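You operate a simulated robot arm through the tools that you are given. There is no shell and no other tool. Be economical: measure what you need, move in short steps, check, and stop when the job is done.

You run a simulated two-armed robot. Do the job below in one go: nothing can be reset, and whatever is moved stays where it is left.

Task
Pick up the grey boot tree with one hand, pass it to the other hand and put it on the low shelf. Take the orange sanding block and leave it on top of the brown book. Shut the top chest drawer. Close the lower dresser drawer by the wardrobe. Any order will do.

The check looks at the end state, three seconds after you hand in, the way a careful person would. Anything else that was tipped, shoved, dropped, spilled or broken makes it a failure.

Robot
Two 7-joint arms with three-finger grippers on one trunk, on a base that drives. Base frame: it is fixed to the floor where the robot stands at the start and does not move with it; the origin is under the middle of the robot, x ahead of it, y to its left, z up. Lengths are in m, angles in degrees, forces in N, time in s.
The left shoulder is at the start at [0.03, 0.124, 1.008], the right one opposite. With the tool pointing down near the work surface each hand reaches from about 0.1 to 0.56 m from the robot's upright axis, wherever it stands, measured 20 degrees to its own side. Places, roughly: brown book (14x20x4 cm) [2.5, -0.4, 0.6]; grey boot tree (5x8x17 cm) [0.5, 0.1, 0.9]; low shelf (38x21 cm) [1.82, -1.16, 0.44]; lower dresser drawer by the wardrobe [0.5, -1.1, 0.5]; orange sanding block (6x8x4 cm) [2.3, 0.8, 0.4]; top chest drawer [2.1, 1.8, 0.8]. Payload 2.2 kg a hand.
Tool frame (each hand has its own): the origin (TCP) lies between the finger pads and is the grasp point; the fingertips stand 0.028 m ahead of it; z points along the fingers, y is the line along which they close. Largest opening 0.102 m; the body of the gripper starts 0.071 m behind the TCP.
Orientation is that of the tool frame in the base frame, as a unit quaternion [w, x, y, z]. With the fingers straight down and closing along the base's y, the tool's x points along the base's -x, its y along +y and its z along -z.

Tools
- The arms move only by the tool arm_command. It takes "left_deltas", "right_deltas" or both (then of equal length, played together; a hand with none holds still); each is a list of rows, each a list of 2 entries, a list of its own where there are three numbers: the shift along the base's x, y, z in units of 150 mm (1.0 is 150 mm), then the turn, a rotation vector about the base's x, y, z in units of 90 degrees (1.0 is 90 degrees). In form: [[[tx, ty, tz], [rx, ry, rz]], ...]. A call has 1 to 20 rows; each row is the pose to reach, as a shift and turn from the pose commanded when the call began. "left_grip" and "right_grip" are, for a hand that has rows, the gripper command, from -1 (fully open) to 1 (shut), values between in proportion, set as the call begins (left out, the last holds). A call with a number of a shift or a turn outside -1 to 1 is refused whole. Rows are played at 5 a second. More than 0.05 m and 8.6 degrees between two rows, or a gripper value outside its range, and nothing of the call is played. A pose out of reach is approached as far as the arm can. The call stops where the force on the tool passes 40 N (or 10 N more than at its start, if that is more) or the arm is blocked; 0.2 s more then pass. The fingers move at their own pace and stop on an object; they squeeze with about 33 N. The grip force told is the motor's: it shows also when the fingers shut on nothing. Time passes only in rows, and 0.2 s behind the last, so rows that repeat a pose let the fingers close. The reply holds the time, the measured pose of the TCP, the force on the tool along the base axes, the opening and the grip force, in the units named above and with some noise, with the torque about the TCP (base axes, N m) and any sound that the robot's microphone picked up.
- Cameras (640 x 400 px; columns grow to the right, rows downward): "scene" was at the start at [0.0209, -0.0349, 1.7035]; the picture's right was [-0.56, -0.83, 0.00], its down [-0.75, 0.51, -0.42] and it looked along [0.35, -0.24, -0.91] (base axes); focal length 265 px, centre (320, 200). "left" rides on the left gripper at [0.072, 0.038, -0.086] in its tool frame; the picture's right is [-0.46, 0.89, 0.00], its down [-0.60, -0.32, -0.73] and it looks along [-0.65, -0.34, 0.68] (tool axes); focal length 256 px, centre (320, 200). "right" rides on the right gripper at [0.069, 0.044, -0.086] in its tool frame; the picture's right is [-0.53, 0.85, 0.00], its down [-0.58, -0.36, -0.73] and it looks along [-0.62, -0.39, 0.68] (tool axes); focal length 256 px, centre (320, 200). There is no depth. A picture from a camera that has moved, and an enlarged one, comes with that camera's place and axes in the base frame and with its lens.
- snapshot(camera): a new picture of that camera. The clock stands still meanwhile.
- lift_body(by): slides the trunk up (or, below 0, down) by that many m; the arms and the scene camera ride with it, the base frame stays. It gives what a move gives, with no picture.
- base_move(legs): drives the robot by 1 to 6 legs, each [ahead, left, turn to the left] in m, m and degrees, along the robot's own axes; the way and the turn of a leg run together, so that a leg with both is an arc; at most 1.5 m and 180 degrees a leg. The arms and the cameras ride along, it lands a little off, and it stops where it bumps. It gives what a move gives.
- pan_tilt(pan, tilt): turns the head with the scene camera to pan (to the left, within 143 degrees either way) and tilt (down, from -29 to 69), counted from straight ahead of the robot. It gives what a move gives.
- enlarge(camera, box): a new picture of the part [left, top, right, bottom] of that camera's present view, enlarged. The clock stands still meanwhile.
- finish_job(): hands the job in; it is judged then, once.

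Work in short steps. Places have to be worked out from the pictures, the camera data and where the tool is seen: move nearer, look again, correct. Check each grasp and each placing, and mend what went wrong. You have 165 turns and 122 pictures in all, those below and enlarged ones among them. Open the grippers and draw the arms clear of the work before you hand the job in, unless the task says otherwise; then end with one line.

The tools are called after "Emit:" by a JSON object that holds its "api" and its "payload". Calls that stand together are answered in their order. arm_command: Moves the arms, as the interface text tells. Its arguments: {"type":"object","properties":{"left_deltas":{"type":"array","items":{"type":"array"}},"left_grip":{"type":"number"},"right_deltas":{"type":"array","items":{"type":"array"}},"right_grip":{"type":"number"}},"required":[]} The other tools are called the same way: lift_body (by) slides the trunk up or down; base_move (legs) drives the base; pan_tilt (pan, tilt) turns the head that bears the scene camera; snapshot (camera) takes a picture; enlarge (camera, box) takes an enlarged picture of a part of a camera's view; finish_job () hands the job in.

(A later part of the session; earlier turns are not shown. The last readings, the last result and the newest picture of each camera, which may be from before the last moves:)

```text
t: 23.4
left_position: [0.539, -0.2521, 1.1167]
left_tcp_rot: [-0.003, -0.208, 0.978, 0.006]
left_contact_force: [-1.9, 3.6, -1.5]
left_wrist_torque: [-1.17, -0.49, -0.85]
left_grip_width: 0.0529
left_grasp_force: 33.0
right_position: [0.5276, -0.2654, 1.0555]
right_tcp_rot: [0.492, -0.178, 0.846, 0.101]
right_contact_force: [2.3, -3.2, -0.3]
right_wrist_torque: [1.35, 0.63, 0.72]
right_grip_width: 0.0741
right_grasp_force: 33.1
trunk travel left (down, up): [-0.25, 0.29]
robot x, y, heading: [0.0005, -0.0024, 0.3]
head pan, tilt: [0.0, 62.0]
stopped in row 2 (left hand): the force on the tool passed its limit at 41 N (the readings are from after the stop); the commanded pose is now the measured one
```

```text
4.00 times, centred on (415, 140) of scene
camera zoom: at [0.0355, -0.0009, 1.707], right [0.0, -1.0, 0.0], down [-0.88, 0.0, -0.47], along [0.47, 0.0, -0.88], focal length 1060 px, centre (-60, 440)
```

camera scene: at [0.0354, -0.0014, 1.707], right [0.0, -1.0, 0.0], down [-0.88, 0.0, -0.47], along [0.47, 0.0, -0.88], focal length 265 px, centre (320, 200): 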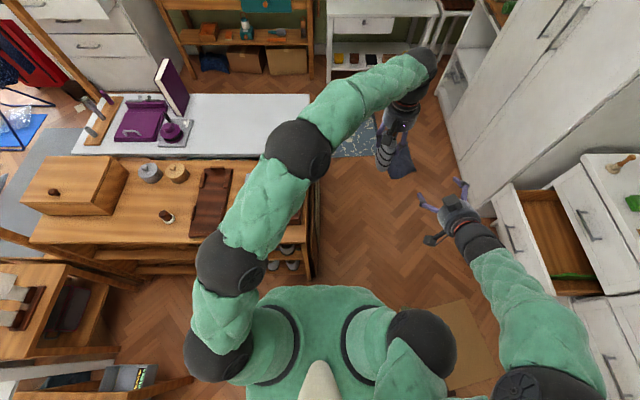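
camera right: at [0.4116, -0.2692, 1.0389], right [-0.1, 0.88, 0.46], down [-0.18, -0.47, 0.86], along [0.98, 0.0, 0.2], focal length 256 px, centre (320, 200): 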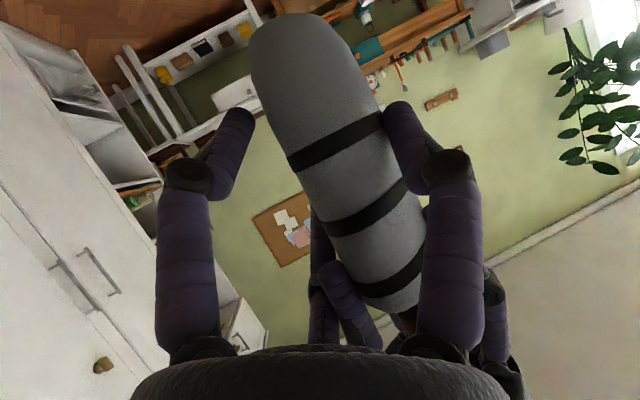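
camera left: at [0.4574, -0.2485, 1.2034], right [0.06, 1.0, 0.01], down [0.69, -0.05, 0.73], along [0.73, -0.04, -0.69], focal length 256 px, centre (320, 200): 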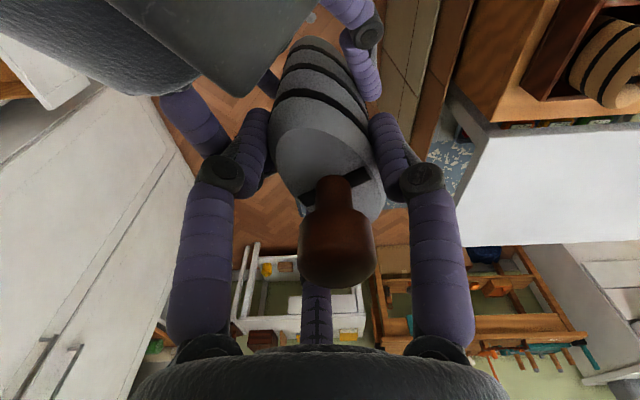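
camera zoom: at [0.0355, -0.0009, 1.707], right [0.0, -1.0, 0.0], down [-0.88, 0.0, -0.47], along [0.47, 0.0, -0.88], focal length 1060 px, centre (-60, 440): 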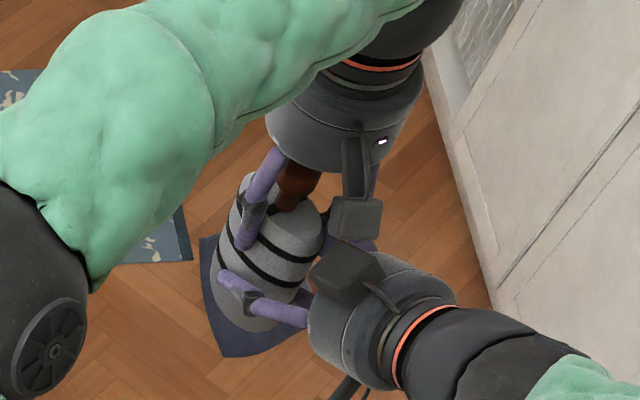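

The readings and views show each gripper really has three fingers (one on +y, two on -y), and the right upper finger touched the left's finger. I'll back off: open the right hand and retreat it.

Emit:
{"api": "arm_command", "payload": {"right_deltas": [[[0, 0, 0], [0, 0, 0]], [[0, 0, 0], [0, 0, 0]], [[0, 0, 0], [0, 0, 0]]], "right_grip": -1}}

Emit:
{"api": "arm_command", "payload": {"right_deltas": [[[-0.14, -0.09, -0.02], [0, 0, 0]], [[-0.4, -0.2, -0.02], [0, 0, 0]], [[-0.65, -0.32, -0.02], [0, 0, 0]], [[-0.8, -0.5, -0.02], [0, 0, 0]], [[-0.85, -0.75, -0.02], [0, 0, 0]]]}}

Emit:
{"api": "snapshot", "payload": {"camera": "left"}}

Emit:
{"api": "snapshot", "payload": {"camera": "scene"}}

```text
t: 24.2
left_position: [0.5395, -0.2539, 1.1154]
left_tcp_rot: [-0.002, -0.209, 0.978, 0.006]
left_contact_force: [0.0, 0.5, -1.6]
left_wrist_torque: [-0.03, -0.01, -0.02]
left_grip_width: 0.0532
left_grasp_force: 33.3
right_position: [0.527, -0.2661, 1.0561]
right_tcp_rot: [0.492, -0.179, 0.846, 0.101]
right_contact_force: [-0.3, 1.1, 0.3]
right_wrist_torque: [0.0, 0.0, 0.0]
right_grip_width: 0.1019
right_grasp_force: 0.1
trunk travel left (down, up): [-0.25, 0.29]
robot x, y, heading: [0.001, -0.0057, 0.3]
head pan, tilt: [0.0, 62.0]
```

```text
t: 25.4
left_position: [0.5391, -0.2543, 1.1147]
left_tcp_rot: [-0.003, -0.209, 0.978, 0.007]
left_contact_force: [1.0, -0.7, -2.1]
left_wrist_torque: [0.02, 0.01, -0.01]
left_grip_width: 0.0533
left_grasp_force: 33.1
right_position: [0.4021, -0.3809, 1.0514]
right_tcp_rot: [0.492, -0.178, 0.846, 0.101]
right_contact_force: [0.3, -1.3, 0.3]
right_wrist_torque: [0.03, -0.02, 0.0]
right_grip_width: 0.1022
right_grasp_force: 0.1
trunk travel left (down, up): [-0.25, 0.29]
robot x, y, heading: [0.0061, 0.0017, 0.1]
head pan, tilt: [0.0, 62.0]
```

```text
88 pictures are left
camera left: at [0.4577, -0.2498, 1.2029], right [0.06, 1.0, 0.01], down [0.69, -0.05, 0.73], along [0.72, -0.04, -0.69], focal length 256 px, centre (320, 200)
```

left: 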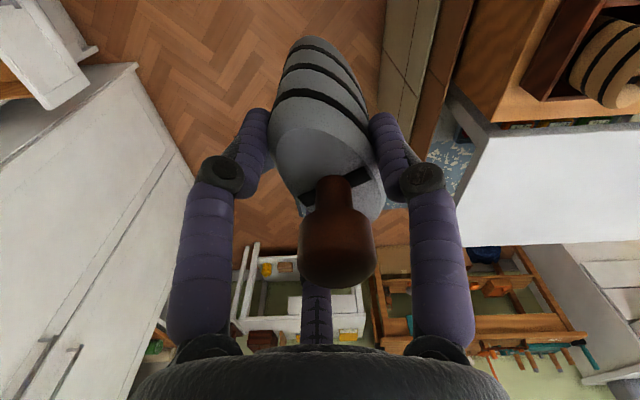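

```text
87 pictures are left
camera scene: at [0.0362, -0.0025, 1.7069], right [0.0, -1.0, 0.0], down [-0.88, 0.0, -0.47], along [0.47, 0.0, -0.88], focal length 265 px, centre (320, 200)
```

scene: 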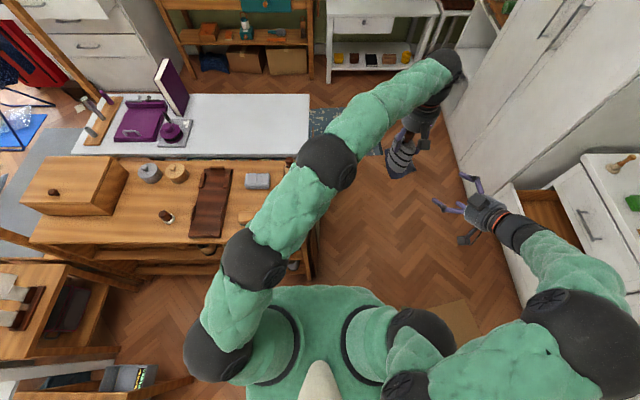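

The tree is unchanged in the left hand. I'll set it back in the tray and regrip by the knob, leaving the body free for the right hand. First the left hand goes back above the tray with yaw undone.

Emit:
{"api": "arm_command", "payload": {"left_deltas": [[[-0.02, 0.2, 0.05], [-0.003, -0.001, -0.09]], [[-0.05, 0.45, 0.1], [-0.006, -0.003, -0.18]], [[-0.1, 0.72, 0.1], [-0.009, -0.004, -0.268]], [[-0.15, 1.0, 0.1], [-0.009, -0.004, -0.268]]]}}

Emit:
{"api": "arm_command", "payload": {"left_deltas": [[[-0.06, 0.25, 0], [0, 0, 0]], [[-0.12, 0.5, 0], [0, 0, 0]], [[-0.2, 0.75, 0], [0, 0, 0]], [[-0.25, 1.0, 0], [0, 0, 0]], [[-0.28, 1.0, 0], [0, 0, 0]]]}}

```text
t: 26.4
left_position: [0.5158, -0.1014, 1.1325]
left_tcp_rot: [0.001, 0.0, 1.0, -0.002]
left_contact_force: [0.5, -0.6, -1.5]
left_wrist_torque: [-0.04, 0.01, -0.01]
left_grip_width: 0.0532
left_grasp_force: 33.2
right_position: [0.4014, -0.3778, 1.0538]
right_tcp_rot: [0.492, -0.179, 0.846, 0.1]
right_contact_force: [0.9, 0.1, 0.4]
right_wrist_torque: [0.03, 0.0, -0.03]
right_grip_width: 0.1019
right_grasp_force: 0.0
trunk travel left (down, up): [-0.25, 0.29]
robot x, y, heading: [0.0006, -0.0003, -0.1]
head pan, tilt: [0.0, 62.0]
```

```text
t: 27.6
left_position: [0.4749, 0.0482, 1.1305]
left_tcp_rot: [0.0, 0.0, 1.0, -0.001]
left_contact_force: [0.4, 0.3, -1.6]
left_wrist_torque: [-0.02, -0.01, 0.03]
left_grip_width: 0.0534
left_grasp_force: 33.5
right_position: [0.4013, -0.3797, 1.0517]
right_tcp_rot: [0.492, -0.18, 0.846, 0.102]
right_contact_force: [-0.5, 0.7, 0.1]
right_wrist_torque: [0.0, -0.01, 0.03]
right_grip_width: 0.1022
right_grasp_force: 0.1
trunk travel left (down, up): [-0.25, 0.29]
robot x, y, heading: [-0.0013, -0.0023, -0.0]
head pan, tilt: [0.0, 62.0]
```

Now over to (0.475, 0.108), and down to a check height.

Emit:
{"api": "arm_command", "payload": {"left_deltas": [[[0, 0.2, 0], [0, 0, 0]], [[0, 0.4, 0], [0, 0, 0]], [[0, 0.4, -0.25], [0, 0, 0]], [[0, 0.4, -0.5], [0, 0, 0]], [[0, 0.4, -0.75], [0, 0, 0]]]}}

Emit:
{"api": "enlarge", "payload": {"camera": "scene", "box": [230, 130, 330, 230]}}

Emit:
{"api": "snapshot", "payload": {"camera": "left"}}

```text
t: 28.8
left_position: [0.4745, 0.1057, 1.0168]
left_tcp_rot: [0.001, -0.001, 1.0, -0.002]
left_contact_force: [0.6, -0.7, -0.7]
left_wrist_torque: [-0.02, 0.05, 0.01]
left_grip_width: 0.0534
left_grasp_force: 33.1
right_position: [0.4021, -0.3803, 1.0517]
right_tcp_rot: [0.492, -0.179, 0.846, 0.101]
right_contact_force: [0.1, 0.4, -0.2]
right_wrist_torque: [-0.01, -0.01, 0.0]
right_grip_width: 0.102
right_grasp_force: 0.1
trunk travel left (down, up): [-0.25, 0.29]
robot x, y, heading: [0.0015, 0.0011, 0.1]
head pan, tilt: [0.0, 62.0]
```

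```text
4.00 times, centred on (280, 180) of scene
camera zoom: at [0.0364, -0.0009, 1.7069], right [0.0, -1.0, 0.0], down [-0.88, 0.0, -0.47], along [0.47, 0.0, -0.88], focal length 1060 px, centre (480, 280)
```

zoom: 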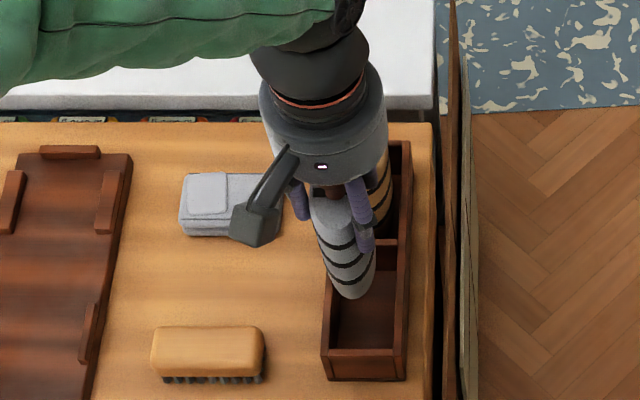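

```text
85 pictures are left
camera left: at [0.4016, 0.1433, 1.104], right [0.46, 0.89, 0.0], down [0.6, -0.31, 0.73], along [0.65, -0.34, -0.68], focal length 256 px, centre (320, 200)
```

left: 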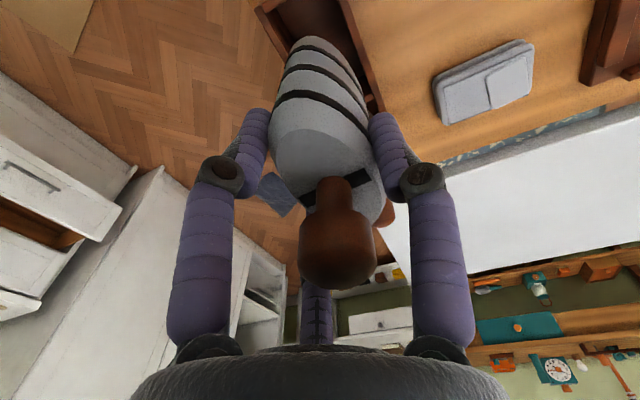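

Well aligned with the empty compartment. I lower to just above the original grasp height.

Emit:
{"api": "arm_command", "payload": {"left_deltas": [[[0, 0.015, -0.2], [0, 0, 0]], [[0, 0.015, -0.4], [0, 0, 0]], [[0, 0.015, -0.55], [0, 0, 0]], [[0, 0.015, -0.65], [0, 0, 0]], [[0, 0.015, -0.685], [0, 0, 0]]]}}

Emit:
{"api": "snapshot", "payload": {"camera": "left"}}

```text
t: 30.0
left_position: [0.4753, 0.1094, 0.9164]
left_tcp_rot: [0.001, 0.0, 1.0, -0.001]
left_contact_force: [-0.7, -9.6, 2.8]
left_wrist_torque: [-0.66, -0.01, -0.05]
left_grip_width: 0.0534
left_grasp_force: 33.0
right_position: [0.4013, -0.3801, 1.0526]
right_tcp_rot: [0.492, -0.178, 0.846, 0.1]
right_contact_force: [-0.2, 0.7, -0.3]
right_wrist_torque: [-0.02, -0.04, 0.02]
right_grip_width: 0.1019
right_grasp_force: 0.0
trunk travel left (down, up): [-0.25, 0.29]
robot x, y, heading: [0.0004, 0.0005, 0.1]
head pan, tilt: [0.0, 62.0]
```

```text
84 pictures are left
camera left: at [0.4021, 0.1469, 1.0023], right [0.46, 0.89, 0.0], down [0.6, -0.31, 0.73], along [0.65, -0.34, -0.68], focal length 256 px, centre (320, 200)
```

left: 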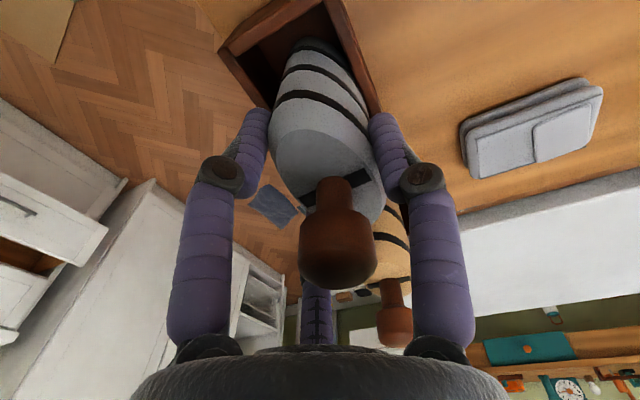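

A light sideways push from the tray wall (9.6 N): I ease 3 mm in -y, lower the last 5 mm, then open.

Emit:
{"api": "arm_command", "payload": {"left_deltas": [[[0, -0.02, 0], [0, 0, 0]], [[0, -0.02, -0.02], [0, 0, 0]], [[0, -0.02, -0.035], [0, 0, 0]]]}}

```text
t: 30.8
left_position: [0.4746, 0.1079, 0.9114]
left_tcp_rot: [0.0, -0.001, 1.0, -0.001]
left_contact_force: [-1.1, 0.0, 4.2]
left_wrist_torque: [0.05, 0.37, 0.01]
left_grip_width: 0.0536
left_grasp_force: 33.0
right_position: [0.401, -0.3796, 1.0528]
right_tcp_rot: [0.492, -0.179, 0.846, 0.101]
right_contact_force: [0.4, 1.2, -0.6]
right_wrist_torque: [-0.01, -0.02, -0.02]
right_grip_width: 0.1022
right_grasp_force: 0.0
trunk travel left (down, up): [-0.25, 0.29]
robot x, y, heading: [0.0004, 0.0001, -0.1]
head pan, tilt: [0.0, 62.0]
```

Seated. I open the left hand and rise 3.3 cm so the fingers surround the knob only, then close.

Emit:
{"api": "arm_command", "payload": {"left_deltas": [[[0, 0, 0], [0, 0, 0]], [[0, 0, 0], [0, 0, 0]], [[0, 0, 0], [0, 0, 0]], [[0, 0, 0.12], [0, 0, 0]], [[0, 0, 0.22], [0, 0, 0]]], "left_grip": -1}}

Emit:
{"api": "arm_command", "payload": {"left_deltas": [[[0, 0, 0], [0, 0, 0]], [[0, 0, 0], [0, 0, 0]], [[0, 0, 0], [0, 0, 0]], [[0, 0, 0], [0, 0, 0]]], "left_grip": 1}}

Emit:
{"api": "snapshot", "payload": {"camera": "left"}}

```text
t: 32.0
left_position: [0.4741, 0.1081, 0.9453]
left_tcp_rot: [0.0, 0.0, 1.0, -0.002]
left_contact_force: [-0.6, -1.5, 0.4]
left_wrist_torque: [0.03, -0.03, 0.0]
left_grip_width: 0.1019
left_grasp_force: 0.0
right_position: [0.4014, -0.3796, 1.0533]
right_tcp_rot: [0.492, -0.18, 0.846, 0.101]
right_contact_force: [0.0, -0.2, 0.1]
right_wrist_torque: [-0.02, -0.03, 0.0]
right_grip_width: 0.102
right_grasp_force: 0.0
trunk travel left (down, up): [-0.25, 0.29]
robot x, y, heading: [-0.0038, -0.0008, -0.1]
head pan, tilt: [0.0, 62.0]
```

```text
t: 33.0
left_position: [0.4757, 0.1081, 0.9451]
left_tcp_rot: [0.002, 0.0, 1.0, -0.002]
left_contact_force: [1.2, 0.1, 6.8]
left_wrist_torque: [-0.08, -0.19, 0.01]
left_grip_width: 0.0297
left_grasp_force: 32.8
right_position: [0.4012, -0.3799, 1.0523]
right_tcp_rot: [0.492, -0.179, 0.846, 0.1]
right_contact_force: [0.2, -0.7, 0.0]
right_wrist_torque: [-0.01, 0.01, -0.01]
right_grip_width: 0.1023
right_grasp_force: 0.1
trunk travel left (down, up): [-0.25, 0.29]
robot x, y, heading: [0.0043, -0.0012, -0.4]
head pan, tilt: [0.0, 62.0]
```

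```text
83 pictures are left
camera left: at [0.4014, 0.1454, 1.0318], right [0.46, 0.89, 0.0], down [0.6, -0.31, 0.73], along [0.65, -0.34, -0.68], focal length 256 px, centre (320, 200)
```

left: 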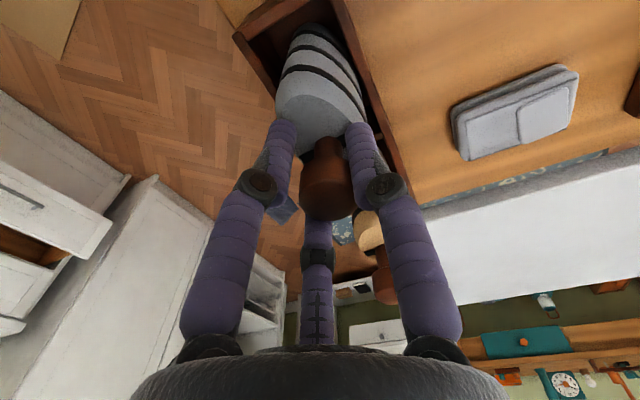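

The knob is held (3 cm, 33 N). I lift and carry to the meeting place, as before but higher.

Emit:
{"api": "arm_command", "payload": {"left_deltas": [[[0, 0, 0.15], [0, 0, 0]], [[0, 0, 0.4], [0, 0, 0]], [[0, 0, 0.6], [0, 0, 0]], [[0, 0, 0.8], [0, 0, 0]], [[0, 0, 1.0], [0, 0, 0]]]}}

Emit:
{"api": "arm_command", "payload": {"left_deltas": [[[0, 0, 0.3], [0, 0, 0]], [[0, -0.15, 0.5], [0, 0, 0]], [[0.1, -0.45, 0.5], [0, 0, 0]], [[0.2, -0.7, 0.5], [0, 0, 0]], [[0.28, -1.0, 0.5], [0, 0, 0]]]}}

Emit:
{"api": "arm_command", "payload": {"left_deltas": [[[0.05, -0.25, 0], [0, 0, 0.09]], [[0.1, -0.5, 0], [0, 0, 0.18]], [[0.13, -0.75, 0], [0, 0, 0.27]], [[0.15, -1.0, 0], [0, 0, 0.27]]]}}

Emit:
{"api": "snapshot", "payload": {"camera": "left"}}

Emit:
{"api": "snapshot", "payload": {"camera": "right"}}

```text
t: 34.2
left_position: [0.4734, 0.1073, 1.0933]
left_tcp_rot: [0.001, -0.001, 1.0, -0.002]
left_contact_force: [0.0, -0.3, -1.5]
left_wrist_torque: [-0.03, 0.04, 0.0]
left_grip_width: 0.0297
left_grasp_force: 33.4
right_position: [0.4011, -0.3794, 1.0532]
right_tcp_rot: [0.493, -0.179, 0.846, 0.1]
right_contact_force: [0.2, -0.1, -0.3]
right_wrist_torque: [-0.01, -0.04, 0.0]
right_grip_width: 0.1024
right_grasp_force: 0.1
trunk travel left (down, up): [-0.25, 0.29]
robot x, y, heading: [0.0011, -0.0009, -0.1]
head pan, tilt: [0.0, 62.0]
```

```text
t: 35.4
left_position: [0.5154, -0.0444, 1.1673]
left_tcp_rot: [0.002, -0.002, 1.0, -0.001]
left_contact_force: [0.1, 0.3, -1.2]
left_wrist_torque: [0.02, 0.02, 0.0]
left_grip_width: 0.0296
left_grasp_force: 32.5
right_position: [0.4024, -0.3798, 1.0512]
right_tcp_rot: [0.492, -0.178, 0.846, 0.101]
right_contact_force: [0.0, -0.1, -0.1]
right_wrist_torque: [0.02, 0.0, 0.02]
right_grip_width: 0.102
right_grasp_force: 0.0
trunk travel left (down, up): [-0.25, 0.29]
robot x, y, heading: [-0.0001, -0.0009, -0.1]
head pan, tilt: [0.0, 62.0]
```

```text
t: 36.4
left_position: [0.5371, -0.1948, 1.1662]
left_tcp_rot: [0.001, -0.213, 0.977, 0.0]
left_contact_force: [1.1, -0.2, -1.8]
left_wrist_torque: [0.01, 0.01, -0.01]
left_grip_width: 0.0297
left_grasp_force: 33.4
right_position: [0.4006, -0.3803, 1.0518]
right_tcp_rot: [0.492, -0.179, 0.846, 0.101]
right_contact_force: [-0.2, 0.0, -0.2]
right_wrist_torque: [-0.01, 0.0, 0.01]
right_grip_width: 0.1019
right_grasp_force: 0.1
trunk travel left (down, up): [-0.25, 0.29]
robot x, y, heading: [-0.0008, -0.0012, 0.2]
head pan, tilt: [0.0, 62.0]
```

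```text
82 pictures are left
camera left: at [0.4542, -0.1907, 1.2521], right [0.06, 1.0, 0.0], down [0.68, -0.04, 0.73], along [0.73, -0.04, -0.68], focal length 256 px, centre (320, 200)
```

left: 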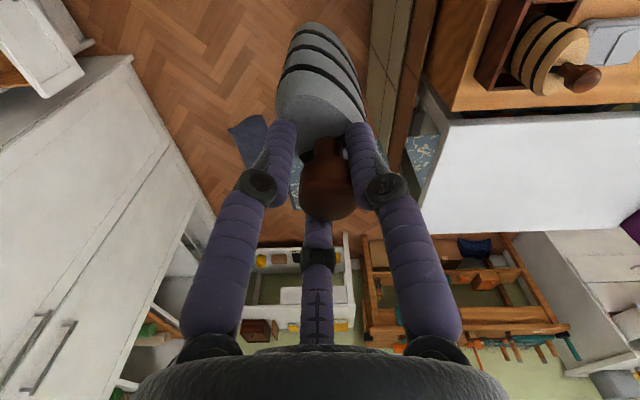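

```text
81 pictures are left
camera right: at [0.2853, -0.3843, 1.0352], right [-0.1, 0.88, 0.46], down [-0.17, -0.47, 0.86], along [0.98, 0.01, 0.2], focal length 256 px, centre (320, 200)
```

right: 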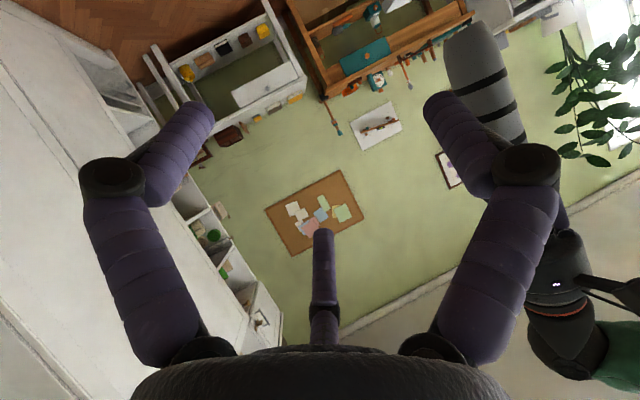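

The tree hangs straight by its knob. I move the left hand to y≈-0.256 and the right hand to its pre-grasp point, offset 1.2 cm in its closing direction to allow for the one-against-two fingers.

Emit:
{"api": "arm_command", "payload": {"left_deltas": [[[0.02, -0.2, 0], [0, 0, 0]], [[0.02, -0.41, 0], [0, 0, 0]], [[0.02, -0.41, 0], [0, 0, 0]]], "right_deltas": [[[0, 0, 0.1], [0, 0, 0]], [[0.08, 0.2, 0.215], [0, 0, 0]], [[0.155, 0.39, 0.215], [0, 0, 0]]]}}

Emit:
{"api": "snapshot", "payload": {"camera": "right"}}

```text
t: 37.2
left_position: [0.5402, -0.2534, 1.1659]
left_tcp_rot: [0.001, -0.211, 0.977, -0.001]
left_contact_force: [0.0, 1.0, -0.8]
left_wrist_torque: [-0.05, 0.0, 0.02]
left_grip_width: 0.0296
left_grasp_force: 33.5
right_position: [0.4245, -0.32, 1.0852]
right_tcp_rot: [0.492, -0.179, 0.846, 0.101]
right_contact_force: [0.0, 0.0, -1.1]
right_wrist_torque: [0.03, -0.03, 0.0]
right_grip_width: 0.1019
right_grasp_force: 0.1
trunk travel left (down, up): [-0.25, 0.29]
robot x, y, heading: [0.0002, -0.0011, 0.1]
head pan, tilt: [0.0, 62.0]
```

```text
80 pictures are left
camera right: at [0.3077, -0.3233, 1.0687], right [-0.1, 0.88, 0.46], down [-0.18, -0.47, 0.86], along [0.98, 0.0, 0.2], focal length 256 px, centre (320, 200)
```

right: 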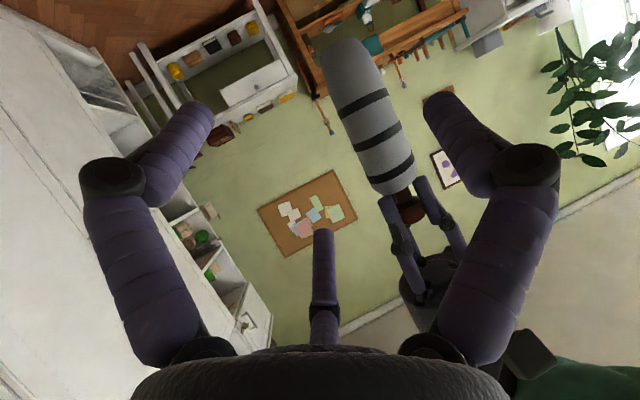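

Consistent. I advance halfway and check.

Emit:
{"api": "arm_command", "payload": {"right_deltas": [[[0.24, 0.11, 0], [0, 0, 0]], [[0.48, 0.22, 0], [0, 0, 0]]]}}

Emit:
{"api": "snapshot", "payload": {"camera": "right"}}

Emit:
{"api": "enlarge", "payload": {"camera": "scene", "box": [360, 90, 470, 190]}}

```text
t: 37.8
left_position: [0.5407, -0.2526, 1.1662]
left_tcp_rot: [0.001, -0.212, 0.977, -0.001]
left_contact_force: [0.3, -0.1, -1.7]
left_wrist_torque: [0.02, 0.02, 0.04]
left_grip_width: 0.0297
left_grasp_force: 32.7
right_position: [0.4953, -0.2889, 1.0845]
right_tcp_rot: [0.492, -0.179, 0.846, 0.1]
right_contact_force: [-0.5, 0.3, -0.3]
right_wrist_torque: [0.03, 0.02, -0.02]
right_grip_width: 0.1022
right_grasp_force: 0.1
trunk travel left (down, up): [-0.25, 0.29]
robot x, y, heading: [-0.0003, -0.003, -0.3]
head pan, tilt: [0.0, 62.0]
```

```text
79 pictures are left
camera right: at [0.3792, -0.2924, 1.0671], right [-0.1, 0.88, 0.46], down [-0.17, -0.47, 0.87], along [0.98, 0.0, 0.2], focal length 256 px, centre (320, 200)
```

right: 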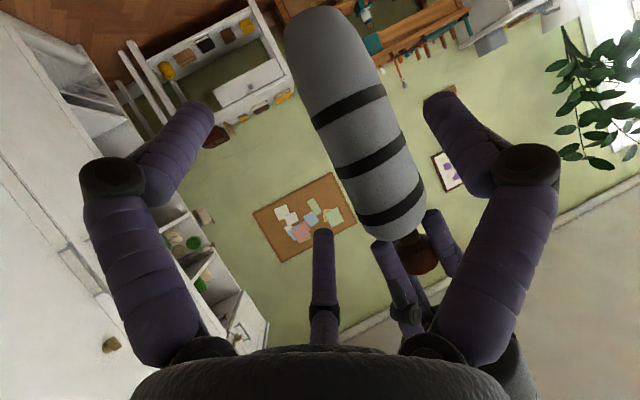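

```text
4.00 times, centred on (415, 140) of scene
camera zoom: at [0.0362, -0.0011, 1.7069], right [0.0, -1.0, 0.0], down [-0.88, 0.0, -0.47], along [0.47, 0.0, -0.88], focal length 1060 px, centre (-60, 440)
```

zoom: 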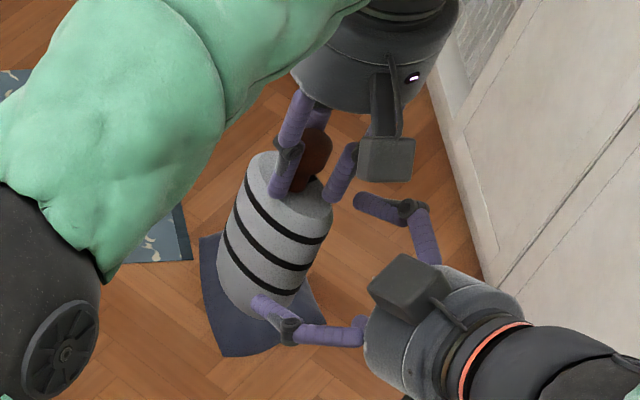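

Good clear view. The offsets are right; I advance the final 4.3 cm straight along the hand's heading.

Emit:
{"api": "arm_command", "payload": {"right_deltas": [[[0.13, 0.06, 0], [0, 0, 0]], [[0.26, 0.118, 0], [0, 0, 0]]]}}

Emit:
{"api": "enlarge", "payload": {"camera": "scene", "box": [360, 90, 470, 190]}}

```text
t: 38.4
left_position: [0.5411, -0.2538, 1.1669]
left_tcp_rot: [0.001, -0.212, 0.977, -0.001]
left_contact_force: [0.0, 0.6, -1.6]
left_wrist_torque: [0.02, 0.01, -0.02]
left_grip_width: 0.0293
left_grasp_force: 33.3
right_position: [0.5346, -0.271, 1.0842]
right_tcp_rot: [0.492, -0.181, 0.846, 0.102]
right_contact_force: [0.3, 0.6, 0.2]
right_wrist_torque: [-0.02, 0.0, 0.02]
right_grip_width: 0.1017
right_grasp_force: 0.1
trunk travel left (down, up): [-0.25, 0.29]
robot x, y, heading: [-0.0011, 0.0022, 0.0]
head pan, tilt: [0.0, 62.0]
```

```text
4.00 times, centred on (415, 140) of scene
camera zoom: at [0.0357, -0.0009, 1.707], right [0.0, -1.0, 0.0], down [-0.88, 0.0, -0.47], along [0.47, 0.0, -0.88], focal length 1060 px, centre (-60, 440)
```

zoom: 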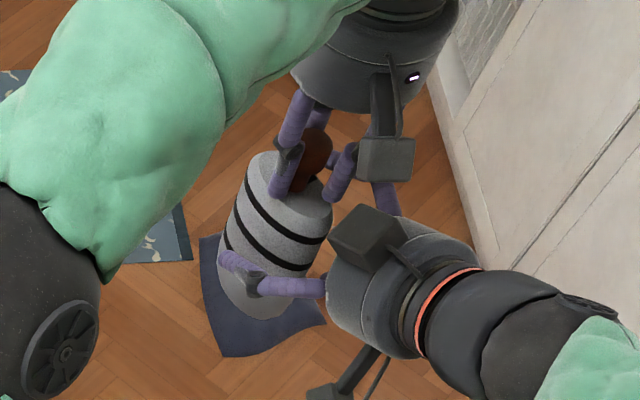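

No contact so far. I close the right hand partly (to ~8 cm) and read the forces.

Emit:
{"api": "arm_command", "payload": {"right_deltas": [[[0, 0, 0], [0, 0, 0]], [[0, 0, 0], [0, 0, 0]]], "right_grip": -0.6}}

```text
t: 39.0
left_position: [0.5403, -0.2533, 1.1668]
left_tcp_rot: [0.001, -0.212, 0.977, -0.002]
left_contact_force: [-0.6, 0.2, -2.4]
left_wrist_torque: [-0.03, 0.02, 0.0]
left_grip_width: 0.0295
left_grasp_force: 32.4
right_position: [0.5345, -0.2687, 1.0848]
right_tcp_rot: [0.493, -0.179, 0.846, 0.101]
right_contact_force: [-0.2, 0.4, -0.2]
right_wrist_torque: [0.0, 0.01, -0.02]
right_grip_width: 0.0818
right_grasp_force: 0.1
trunk travel left (down, up): [-0.25, 0.29]
robot x, y, heading: [0.0005, -0.003, 0.1]
head pan, tilt: [0.0, 62.0]
```

No contact yet at 8.2 cm; close the rest of the way.

Emit:
{"api": "arm_command", "payload": {"right_deltas": [[[0, 0, 0], [0, 0, 0]], [[0, 0, 0], [0, 0, 0]], [[0, 0, 0], [0, 0, 0]]], "right_grip": 1}}

Emit:
{"api": "snapshot", "payload": {"camera": "right"}}

Emit:
{"api": "enlarge", "payload": {"camera": "scene", "box": [360, 90, 470, 190]}}

```text
t: 39.8
left_position: [0.5399, -0.2542, 1.1655]
left_tcp_rot: [0.002, -0.212, 0.977, -0.001]
left_contact_force: [13.7, -13.3, -5.7]
left_wrist_torque: [-0.19, -0.41, -0.23]
left_grip_width: 0.0289
left_grasp_force: 33.1
right_position: [0.534, -0.2684, 1.0836]
right_tcp_rot: [0.492, -0.181, 0.846, 0.102]
right_contact_force: [-12.7, 12.2, 2.8]
right_wrist_torque: [-0.82, -0.66, 0.54]
right_grip_width: 0.0623
right_grasp_force: 33.0
trunk travel left (down, up): [-0.25, 0.29]
robot x, y, heading: [-0.0012, 0.0011, 0.0]
head pan, tilt: [0.0, 62.0]
```

```text
76 pictures are left
camera right: at [0.4178, -0.2732, 1.0676], right [-0.1, 0.88, 0.46], down [-0.17, -0.47, 0.87], along [0.98, 0.01, 0.2], focal length 256 px, centre (320, 200)
```

right: 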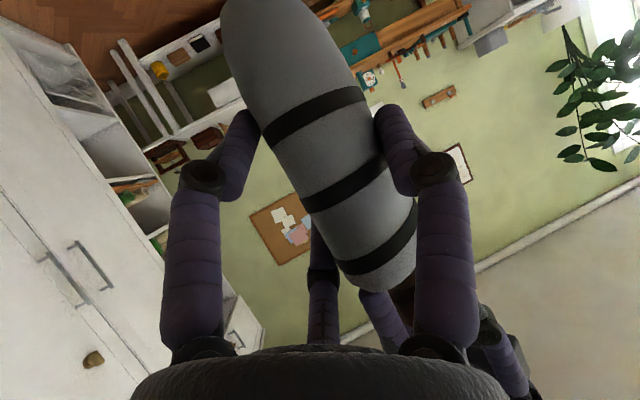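

```text
4.00 times, centred on (415, 140) of scene
camera zoom: at [0.0355, -0.001, 1.707], right [0.0, -1.0, 0.0], down [-0.88, 0.0, -0.47], along [0.47, 0.0, -0.88], focal length 1060 px, centre (-60, 440)
```

zoom: 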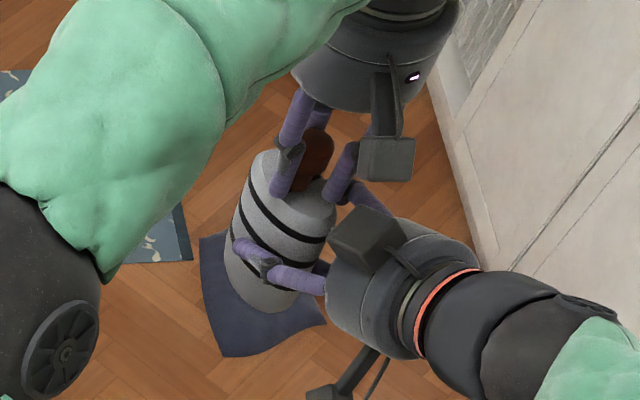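

The right hand grips the body (6.2 cm, 33 N) with all fingers on it. I open the left only slightly, so it clears the right fingers, and lift it off the knob.

Emit:
{"api": "arm_command", "payload": {"left_deltas": [[[0, 0, 0], [0, 0, 0]], [[0, 0, 0], [0, 0, 0]], [[0, 0, 0.1], [0, 0, 0]], [[0, 0, 0.3], [0, 0, 0]], [[0, 0, 0.55], [0, 0, 0]], [[0, 0, 0.8], [0, 0, 0]]], "left_grip": 0.05}}

Emit:
{"api": "snapshot", "payload": {"camera": "right"}}

Emit:
{"api": "snapshot", "payload": {"camera": "scene"}}

```text
t: 41.2
left_position: [0.5184, -0.2367, 1.2721]
left_tcp_rot: [0.001, -0.211, 0.977, -0.001]
left_contact_force: [0.4, 0.1, -0.5]
left_wrist_torque: [0.03, 0.01, -0.01]
left_grip_width: 0.0485
left_grasp_force: 0.0
left hand out of reach, approached as far as the arm can: row 5, 6
right_position: [0.5345, -0.27, 1.0861]
right_tcp_rot: [0.491, -0.179, 0.846, 0.1]
right_contact_force: [0.6, -0.8, -0.8]
right_wrist_torque: [-0.01, 0.02, 0.02]
right_grip_width: 0.0611
right_grasp_force: 33.1
trunk travel left (down, up): [-0.25, 0.29]
robot x, y, heading: [-0.0019, 0.0003, -0.2]
head pan, tilt: [0.0, 62.0]
```

```text
74 pictures are left
camera right: at [0.4186, -0.2746, 1.0677], right [-0.1, 0.88, 0.46], down [-0.17, -0.47, 0.86], along [0.98, 0.01, 0.2], focal length 256 px, centre (320, 200)
```

right: 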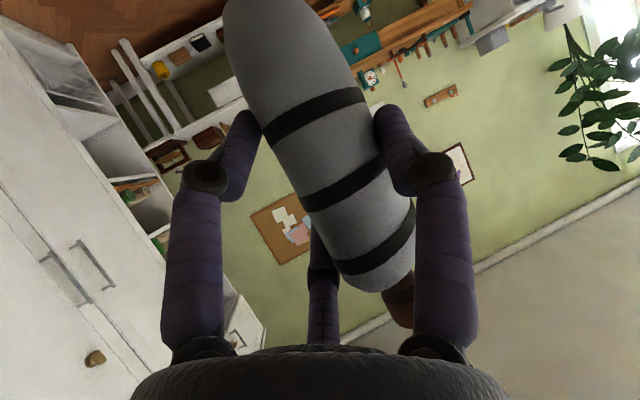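

```text
73 pictures are left
camera scene: at [0.0364, -0.002, 1.7069], right [0.0, -1.0, 0.0], down [-0.88, 0.0, -0.47], along [0.47, 0.0, -0.88], focal length 265 px, centre (320, 200)
```

scene: 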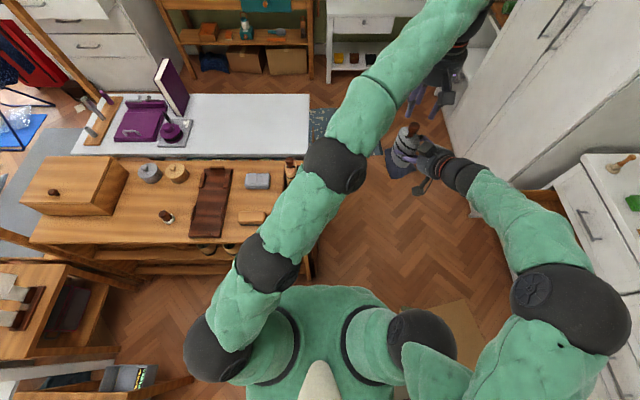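

The tree is now in the right hand alone. I bring the left arm back toward the body and open it, before driving.

Emit:
{"api": "arm_command", "payload": {"left_deltas": [[[-0.05, 0.25, 0], [0, 0, 0]], [[-0.1, 0.5, 0], [0, 0, 0]], [[-0.2, 0.75, -0.05], [0, 0, -0.09]], [[-0.3, 1.0, -0.1], [0, 0, -0.18]], [[-0.5, 1.0, -0.2], [0, 0, -0.27]]], "left_grip": 1}}

Emit:
{"api": "arm_command", "payload": {"left_deltas": [[[-0.15, 0.25, -0.1], [0, 0, 0]], [[-0.3, 0.5, -0.2], [0, 0, 0]], [[-0.45, 0.75, -0.3], [0, 0, 0]], [[-0.6, 1.0, -0.4], [0, 0, 0]]]}}

Emit:
{"api": "pan_tilt", "payload": {"pan": -20, "tilt": 45}}

Emit:
{"api": "snapshot", "payload": {"camera": "scene"}}

```text
t: 42.4
left_position: [0.4415, -0.0871, 1.2414]
left_tcp_rot: [0.001, 0.001, 1.0, -0.001]
left_contact_force: [-0.7, -0.7, -0.6]
left_wrist_torque: [-0.02, 0.01, 0.02]
left_grip_width: 0.0021
left_grasp_force: 31.9
right_position: [0.5331, -0.2691, 1.0853]
right_tcp_rot: [0.493, -0.179, 0.845, 0.1]
right_contact_force: [-0.9, 0.5, -0.9]
right_wrist_torque: [0.0, 0.02, -0.02]
right_grip_width: 0.0612
right_grasp_force: 33.1
trunk travel left (down, up): [-0.25, 0.29]
robot x, y, heading: [0.001, 0.0007, 0.1]
head pan, tilt: [0.0, 62.0]
```

```text
t: 43.4
left_position: [0.3505, 0.0662, 1.1857]
left_tcp_rot: [0.003, 0.0, 1.0, -0.003]
left_contact_force: [0.0, 0.2, 0.0]
left_wrist_torque: [-0.01, -0.01, 0.0]
left_grip_width: 0.002
left_grasp_force: 31.9
right_position: [0.5345, -0.2698, 1.0851]
right_tcp_rot: [0.492, -0.18, 0.846, 0.101]
right_contact_force: [-0.1, 0.9, -1.7]
right_wrist_torque: [-0.03, 0.04, -0.02]
right_grip_width: 0.0612
right_grasp_force: 32.9
trunk travel left (down, up): [-0.25, 0.29]
robot x, y, heading: [0.0016, -0.0017, 0.3]
head pan, tilt: [0.0, 62.0]
```

```text
t: 44.3
left_position: [0.3511, 0.0651, 1.1847]
left_tcp_rot: [0.001, -0.002, 1.0, -0.001]
left_contact_force: [-0.5, 0.6, -0.1]
left_wrist_torque: [0.02, 0.01, 0.0]
left_grip_width: 0.0022
left_grasp_force: 31.2
right_position: [0.5338, -0.2705, 1.0842]
right_tcp_rot: [0.493, -0.179, 0.846, 0.1]
right_contact_force: [-0.5, 0.2, -1.7]
right_wrist_torque: [-0.01, -0.02, -0.02]
right_grip_width: 0.061
right_grasp_force: 32.6
trunk travel left (down, up): [-0.25, 0.29]
robot x, y, heading: [0.0004, 0.0024, -0.1]
head pan, tilt: [-20.0, 45.0]
```

```text
72 pictures are left
camera scene: at [0.0473, -0.0283, 1.7287], right [-0.34, -0.94, 0.0], down [-0.67, 0.24, -0.71], along [0.66, -0.24, -0.71], focal length 265 px, centre (320, 200)
```

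scene: 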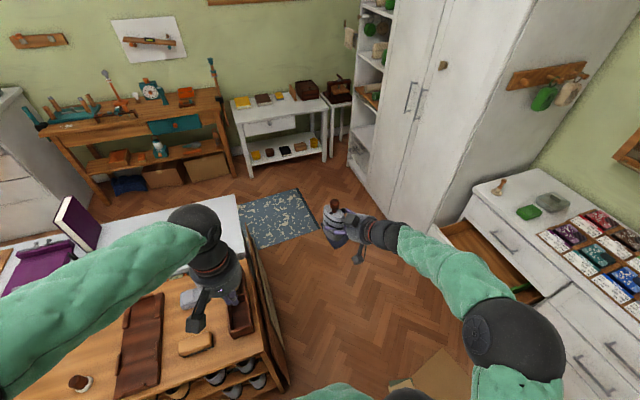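

The corridor ahead is clear. I drive right 0.27 m and then ahead 1.2 m.

Emit:
{"api": "base_move", "payload": {"legs": [[0, -0.27, 0], [1.2, 0, 0]]}}

Emit:
{"api": "pan_tilt", "payload": {"pan": -50, "tilt": 45}}

Emit:
{"api": "snapshot", "payload": {"camera": "scene"}}

```text
t: 51.8
left_position: [1.5454, -0.2108, 1.1835]
left_tcp_rot: [0.001, 0.003, 1.0, -0.002]
left_contact_force: [0.1, -0.9, 0.2]
left_wrist_torque: [-0.02, 0.02, -0.01]
left_grip_width: 0.0021
left_grasp_force: 30.8
right_position: [1.7259, -0.547, 1.085]
right_tcp_rot: [0.492, -0.176, 0.847, 0.099]
right_contact_force: [0.2, 0.7, -1.9]
right_wrist_torque: [-0.01, 0.03, -0.02]
right_grip_width: 0.0611
right_grasp_force: 32.9
trunk travel left (down, up): [-0.25, 0.29]
robot x, y, heading: [1.1942, -0.2715, -0.5]
head pan, tilt: [-20.0, 45.0]
```

```text
t: 52.8
left_position: [1.5463, -0.2114, 1.1848]
left_tcp_rot: [0.001, 0.004, 1.0, -0.002]
left_contact_force: [0.3, 0.2, 0.2]
left_wrist_torque: [0.0, 0.0, 0.0]
left_grip_width: 0.0021
left_grasp_force: 31.5
right_position: [1.7255, -0.5488, 1.0844]
right_tcp_rot: [0.493, -0.176, 0.846, 0.099]
right_contact_force: [0.0, -0.1, -1.8]
right_wrist_torque: [-0.02, 0.03, 0.04]
right_grip_width: 0.0612
right_grasp_force: 33.0
trunk travel left (down, up): [-0.25, 0.29]
robot x, y, heading: [1.1935, -0.2713, -0.3]
head pan, tilt: [-50.0, 45.0]
```

```text
71 pictures are left
camera scene: at [1.2161, -0.3369, 1.7287], right [-0.77, -0.64, 0.0], down [-0.45, 0.54, -0.71], along [0.45, -0.54, -0.71], focal length 265 px, centre (320, 200)
```

scene: 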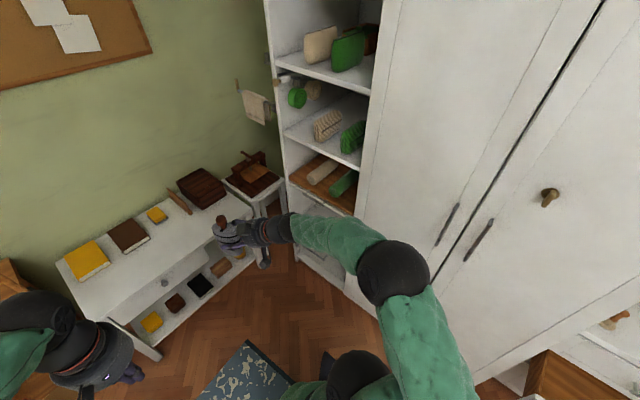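

I turn right 90° here, where the arms have room, then look at the shelf.

Emit:
{"api": "base_move", "payload": {"legs": [[0, 0, -45], [0, 0, -45]]}}

Emit:
{"api": "base_move", "payload": {"legs": [[0, 0.6, 0]]}}

Emit:
{"api": "pan_tilt", "payload": {"pan": 10, "tilt": 50}}

Emit:
{"api": "snapshot", "payload": {"camera": "scene"}}

```text
t: 57.3
left_position: [1.257, -0.6247, 1.184]
left_tcp_rot: [0.0, 0.708, 0.706, -0.002]
left_contact_force: [0.3, 0.3, 0.2]
left_wrist_torque: [0.0, 0.0, -0.01]
left_grip_width: 0.0022
left_grasp_force: 31.7
right_position: [0.9201, -0.807, 1.0841]
right_tcp_rot: [0.419, 0.473, 0.723, -0.278]
right_contact_force: [0.3, -0.5, -1.2]
right_wrist_torque: [-0.01, 0.03, 0.0]
right_grip_width: 0.0609
right_grasp_force: 32.9
trunk travel left (down, up): [-0.25, 0.29]
robot x, y, heading: [1.1944, -0.2729, -90.3]
head pan, tilt: [-50.0, 45.0]
```

```text
t: 60.7
left_position: [1.8567, -0.627, 1.184]
left_tcp_rot: [-0.001, 0.707, 0.707, -0.002]
left_contact_force: [0.2, -0.2, -0.5]
left_wrist_torque: [-0.01, -0.01, 0.01]
left_grip_width: 0.0023
left_grasp_force: 31.4
right_position: [1.5222, -0.8098, 1.0851]
right_tcp_rot: [0.419, 0.472, 0.725, -0.277]
right_contact_force: [-0.2, -0.1, -0.9]
right_wrist_torque: [0.0, 0.05, -0.01]
right_grip_width: 0.0609
right_grasp_force: 32.9
trunk travel left (down, up): [-0.25, 0.29]
robot x, y, heading: [1.7911, -0.2738, -90.0]
head pan, tilt: [-50.0, 45.0]
```

```text
t: 62.0
left_position: [1.8568, -0.6269, 1.1844]
left_tcp_rot: [0.0, 0.707, 0.707, -0.002]
left_contact_force: [-0.1, -0.4, -0.1]
left_wrist_torque: [0.02, 0.0, -0.02]
left_grip_width: 0.002
left_grasp_force: 31.8
right_position: [1.5225, -0.8098, 1.0848]
right_tcp_rot: [0.419, 0.472, 0.725, -0.277]
right_contact_force: [-0.9, -0.8, -1.8]
right_wrist_torque: [0.01, 0.03, 0.01]
right_grip_width: 0.0607
right_grasp_force: 33.1
trunk travel left (down, up): [-0.25, 0.29]
robot x, y, heading: [1.7908, -0.2758, -90.0]
head pan, tilt: [10.0, 50.0]
```

```text
70 pictures are left
camera scene: at [1.8065, -0.3221, 1.7218], right [-0.99, -0.17, 0.0], down [-0.13, 0.75, -0.64], along [0.11, -0.63, -0.77], focal length 265 px, centre (320, 200)
```

scene: 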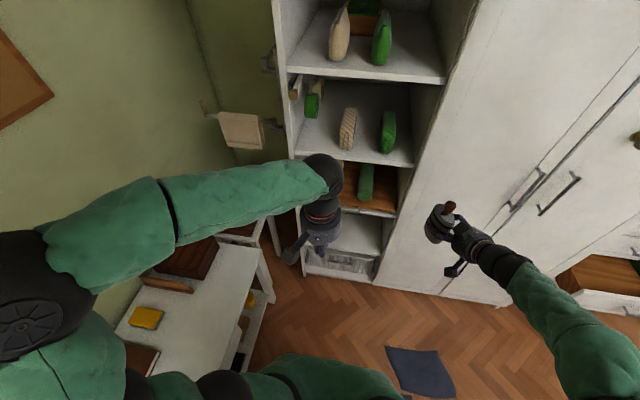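

The low shelf spans about x 1.61–1.99, front edge y≈-1.03, with the next shelf at z≈0.80. I turn 15° left, shift slightly, and lower the trunk.

Emit:
{"api": "base_move", "payload": {"legs": [[0.05, 0.09, 0], [0, 0, 15]]}}

Emit:
{"api": "lift_body", "payload": {"by": -0.24}}

Emit:
{"api": "snapshot", "payload": {"camera": "scene"}}

```text
t: 64.0
left_position: [2.0342, -0.6498, 1.1838]
left_tcp_rot: [-0.001, 0.609, 0.793, -0.001]
left_contact_force: [0.0, 0.6, 0.2]
left_wrist_torque: [0.03, 0.03, 0.02]
left_grip_width: 0.0022
left_grasp_force: 31.6
right_position: [1.7573, -0.9118, 1.0856]
right_tcp_rot: [0.452, 0.374, 0.779, -0.221]
right_contact_force: [0.1, 1.0, -1.6]
right_wrist_torque: [0.01, 0.04, 0.0]
right_grip_width: 0.0606
right_grasp_force: 32.7
trunk travel left (down, up): [-0.25, 0.29]
robot x, y, heading: [1.8802, -0.3224, -75.1]
head pan, tilt: [10.0, 50.0]
```

```text
t: 66.5
left_position: [2.0335, -0.6477, 0.9461]
left_tcp_rot: [0.0, 0.61, 0.793, -0.003]
left_contact_force: [-0.2, 0.1, 0.4]
left_wrist_torque: [-0.01, -0.01, -0.02]
left_grip_width: 0.002
left_grasp_force: 31.8
right_position: [1.7575, -0.9113, 0.8443]
right_tcp_rot: [0.452, 0.373, 0.78, -0.22]
right_contact_force: [-0.1, -0.5, -1.7]
right_wrist_torque: [0.01, 0.06, 0.04]
right_grip_width: 0.0607
right_grasp_force: 33.1
trunk travel left (down, up): [-0.01, 0.53]
robot x, y, heading: [1.8828, -0.325, -75.1]
head pan, tilt: [10.0, 50.0]
```

```text
69 pictures are left
camera scene: at [1.9067, -0.3669, 1.4819], right [-0.91, -0.42, 0.0], down [-0.32, 0.7, -0.64], along [0.27, -0.58, -0.77], focal length 265 px, centre (320, 200)
```

scene: 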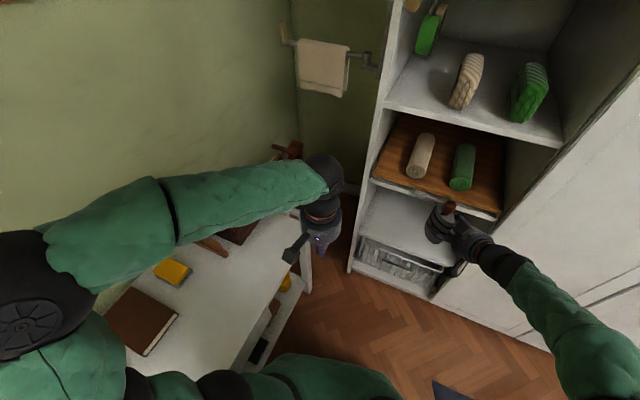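

Now I lower the right hand straight down in front of the shelf, to about z=0.55.

Emit:
{"api": "arm_command", "payload": {"right_deltas": [[[0, 0, -0.25], [0, 0, 0]], [[0, 0, -0.5], [0, 0, 0]], [[0, 0, -0.75], [0, 0, 0]], [[0, 0, -1.0], [0, 0, 0]]]}}

Emit:
{"api": "arm_command", "payload": {"right_deltas": [[[0, 0, -0.25], [0, 0, 0]], [[0, 0, -0.5], [0, 0, 0]], [[0, 0, -0.75], [0, 0, 0]], [[0, 0, -0.97], [0, 0, 0]]]}}

Emit:
{"api": "snapshot", "payload": {"camera": "scene"}}

Emit:
{"api": "snapshot", "payload": {"camera": "right"}}

```text
t: 67.5
left_position: [2.0329, -0.649, 0.9442]
left_tcp_rot: [0.001, 0.61, 0.792, -0.002]
left_contact_force: [-0.1, 0.0, 0.3]
left_wrist_torque: [0.01, 0.01, 0.01]
left_grip_width: 0.0022
left_grasp_force: 30.9
right_position: [1.7572, -0.9127, 0.6948]
right_tcp_rot: [0.451, 0.374, 0.78, -0.22]
right_contact_force: [0.3, -0.1, -1.1]
right_wrist_torque: [0.07, -0.01, -0.02]
right_grip_width: 0.0609
right_grasp_force: 33.0
trunk travel left (down, up): [-0.01, 0.53]
robot x, y, heading: [1.8779, -0.3263, -75.1]
head pan, tilt: [10.0, 50.0]
```

```text
t: 68.5
left_position: [2.0338, -0.649, 0.9447]
left_tcp_rot: [0.0, 0.609, 0.793, -0.002]
left_contact_force: [-0.1, 0.3, -0.4]
left_wrist_torque: [-0.01, 0.03, 0.03]
left_grip_width: 0.0021
left_grasp_force: 31.2
right_position: [1.7572, -0.913, 0.5492]
right_tcp_rot: [0.451, 0.374, 0.78, -0.221]
right_contact_force: [-1.1, -0.6, -2.1]
right_wrist_torque: [0.06, 0.02, 0.0]
right_grip_width: 0.0611
right_grasp_force: 33.3
trunk travel left (down, up): [-0.01, 0.53]
robot x, y, heading: [1.8834, -0.3248, -75.0]
head pan, tilt: [10.0, 50.0]
```

```text
68 pictures are left
camera scene: at [1.9066, -0.3673, 1.4818], right [-0.91, -0.42, 0.0], down [-0.32, 0.7, -0.64], along [0.27, -0.58, -0.77], focal length 265 px, centre (320, 200)
```

scene: 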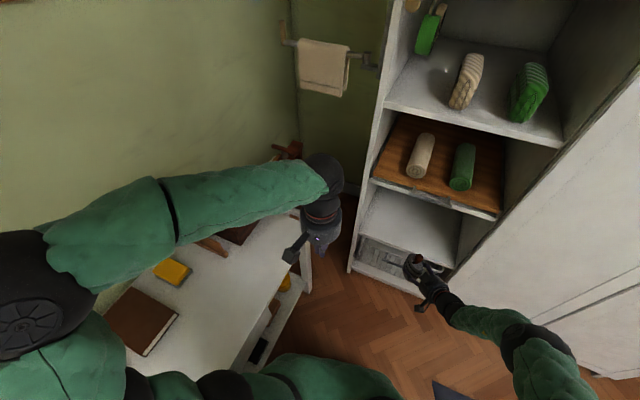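

```text
67 pictures are left
camera right: at [1.7235, -0.8005, 0.532], right [0.83, 0.32, 0.46], down [-0.5, 0.05, 0.87], along [0.26, -0.95, 0.2], focal length 256 px, centre (320, 200)
```

right: 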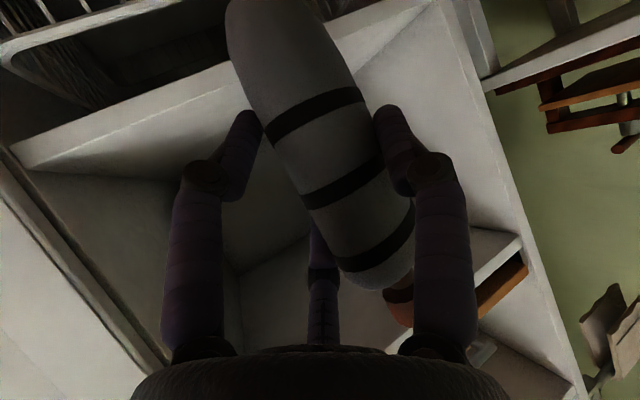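

I raise 2.5 cm for clearance and drive the base 0.12 m toward the shelf first, then check.

Emit:
{"api": "arm_command", "payload": {"right_deltas": [[[0, 0, 0.16], [0, 0, 0]]]}}

Emit:
{"api": "base_move", "payload": {"legs": [[0.12, -0.016, 0]]}}

Emit:
{"api": "snapshot", "payload": {"camera": "scene"}}

Emit:
{"api": "snapshot", "payload": {"camera": "right"}}

```text
t: 68.9
left_position: [2.0342, -0.6484, 0.944]
left_tcp_rot: [0.0, 0.609, 0.793, -0.002]
left_contact_force: [-0.2, 0.7, 0.0]
left_wrist_torque: [0.01, -0.02, 0.04]
left_grip_width: 0.0026
left_grasp_force: 31.0
right_position: [1.7568, -0.9117, 0.5735]
right_tcp_rot: [0.451, 0.375, 0.779, -0.221]
right_contact_force: [1.0, -0.5, -1.8]
right_wrist_torque: [0.03, 0.02, -0.01]
right_grip_width: 0.0606
right_grasp_force: 32.9
trunk travel left (down, up): [-0.01, 0.53]
robot x, y, heading: [1.8798, -0.3249, -75.2]
head pan, tilt: [10.0, 50.0]
```

```text
t: 70.2
left_position: [2.05, -0.7676, 0.9447]
left_tcp_rot: [0.0, 0.609, 0.793, -0.002]
left_contact_force: [0.2, 0.3, -0.2]
left_wrist_torque: [0.01, 0.01, -0.01]
left_grip_width: 0.0022
left_grasp_force: 31.7
right_position: [1.7732, -1.0324, 0.5726]
right_tcp_rot: [0.452, 0.373, 0.78, -0.22]
right_contact_force: [-1.0, 0.0, -1.3]
right_wrist_torque: [0.02, 0.03, 0.02]
right_grip_width: 0.0605
right_grasp_force: 33.1
trunk travel left (down, up): [-0.01, 0.53]
robot x, y, heading: [1.8992, -0.4451, -75.3]
head pan, tilt: [10.0, 50.0]
```

```text
66 pictures are left
camera scene: at [1.9219, -0.4874, 1.4818], right [-0.91, -0.42, 0.0], down [-0.32, 0.7, -0.64], along [0.27, -0.58, -0.77], focal length 265 px, centre (320, 200)
```

scene: 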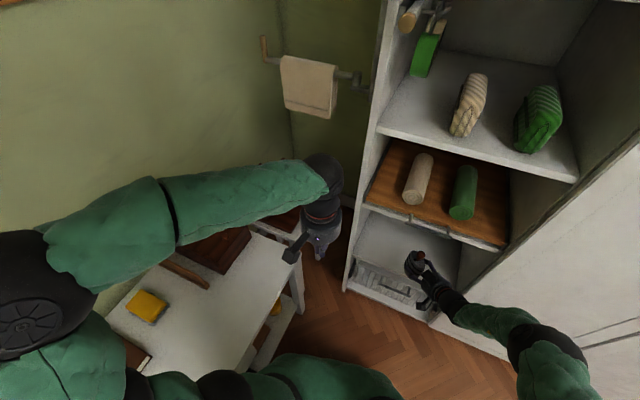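

```text
65 pictures are left
camera right: at [1.7387, -0.919, 0.556], right [0.83, 0.32, 0.46], down [-0.5, 0.05, 0.87], along [0.26, -0.95, 0.2], focal length 256 px, centre (320, 200)
```

right: 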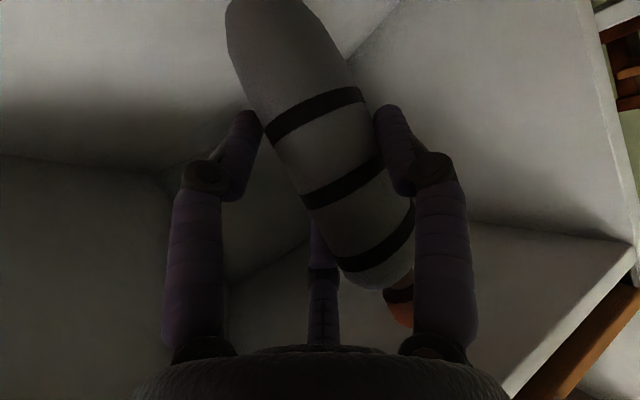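

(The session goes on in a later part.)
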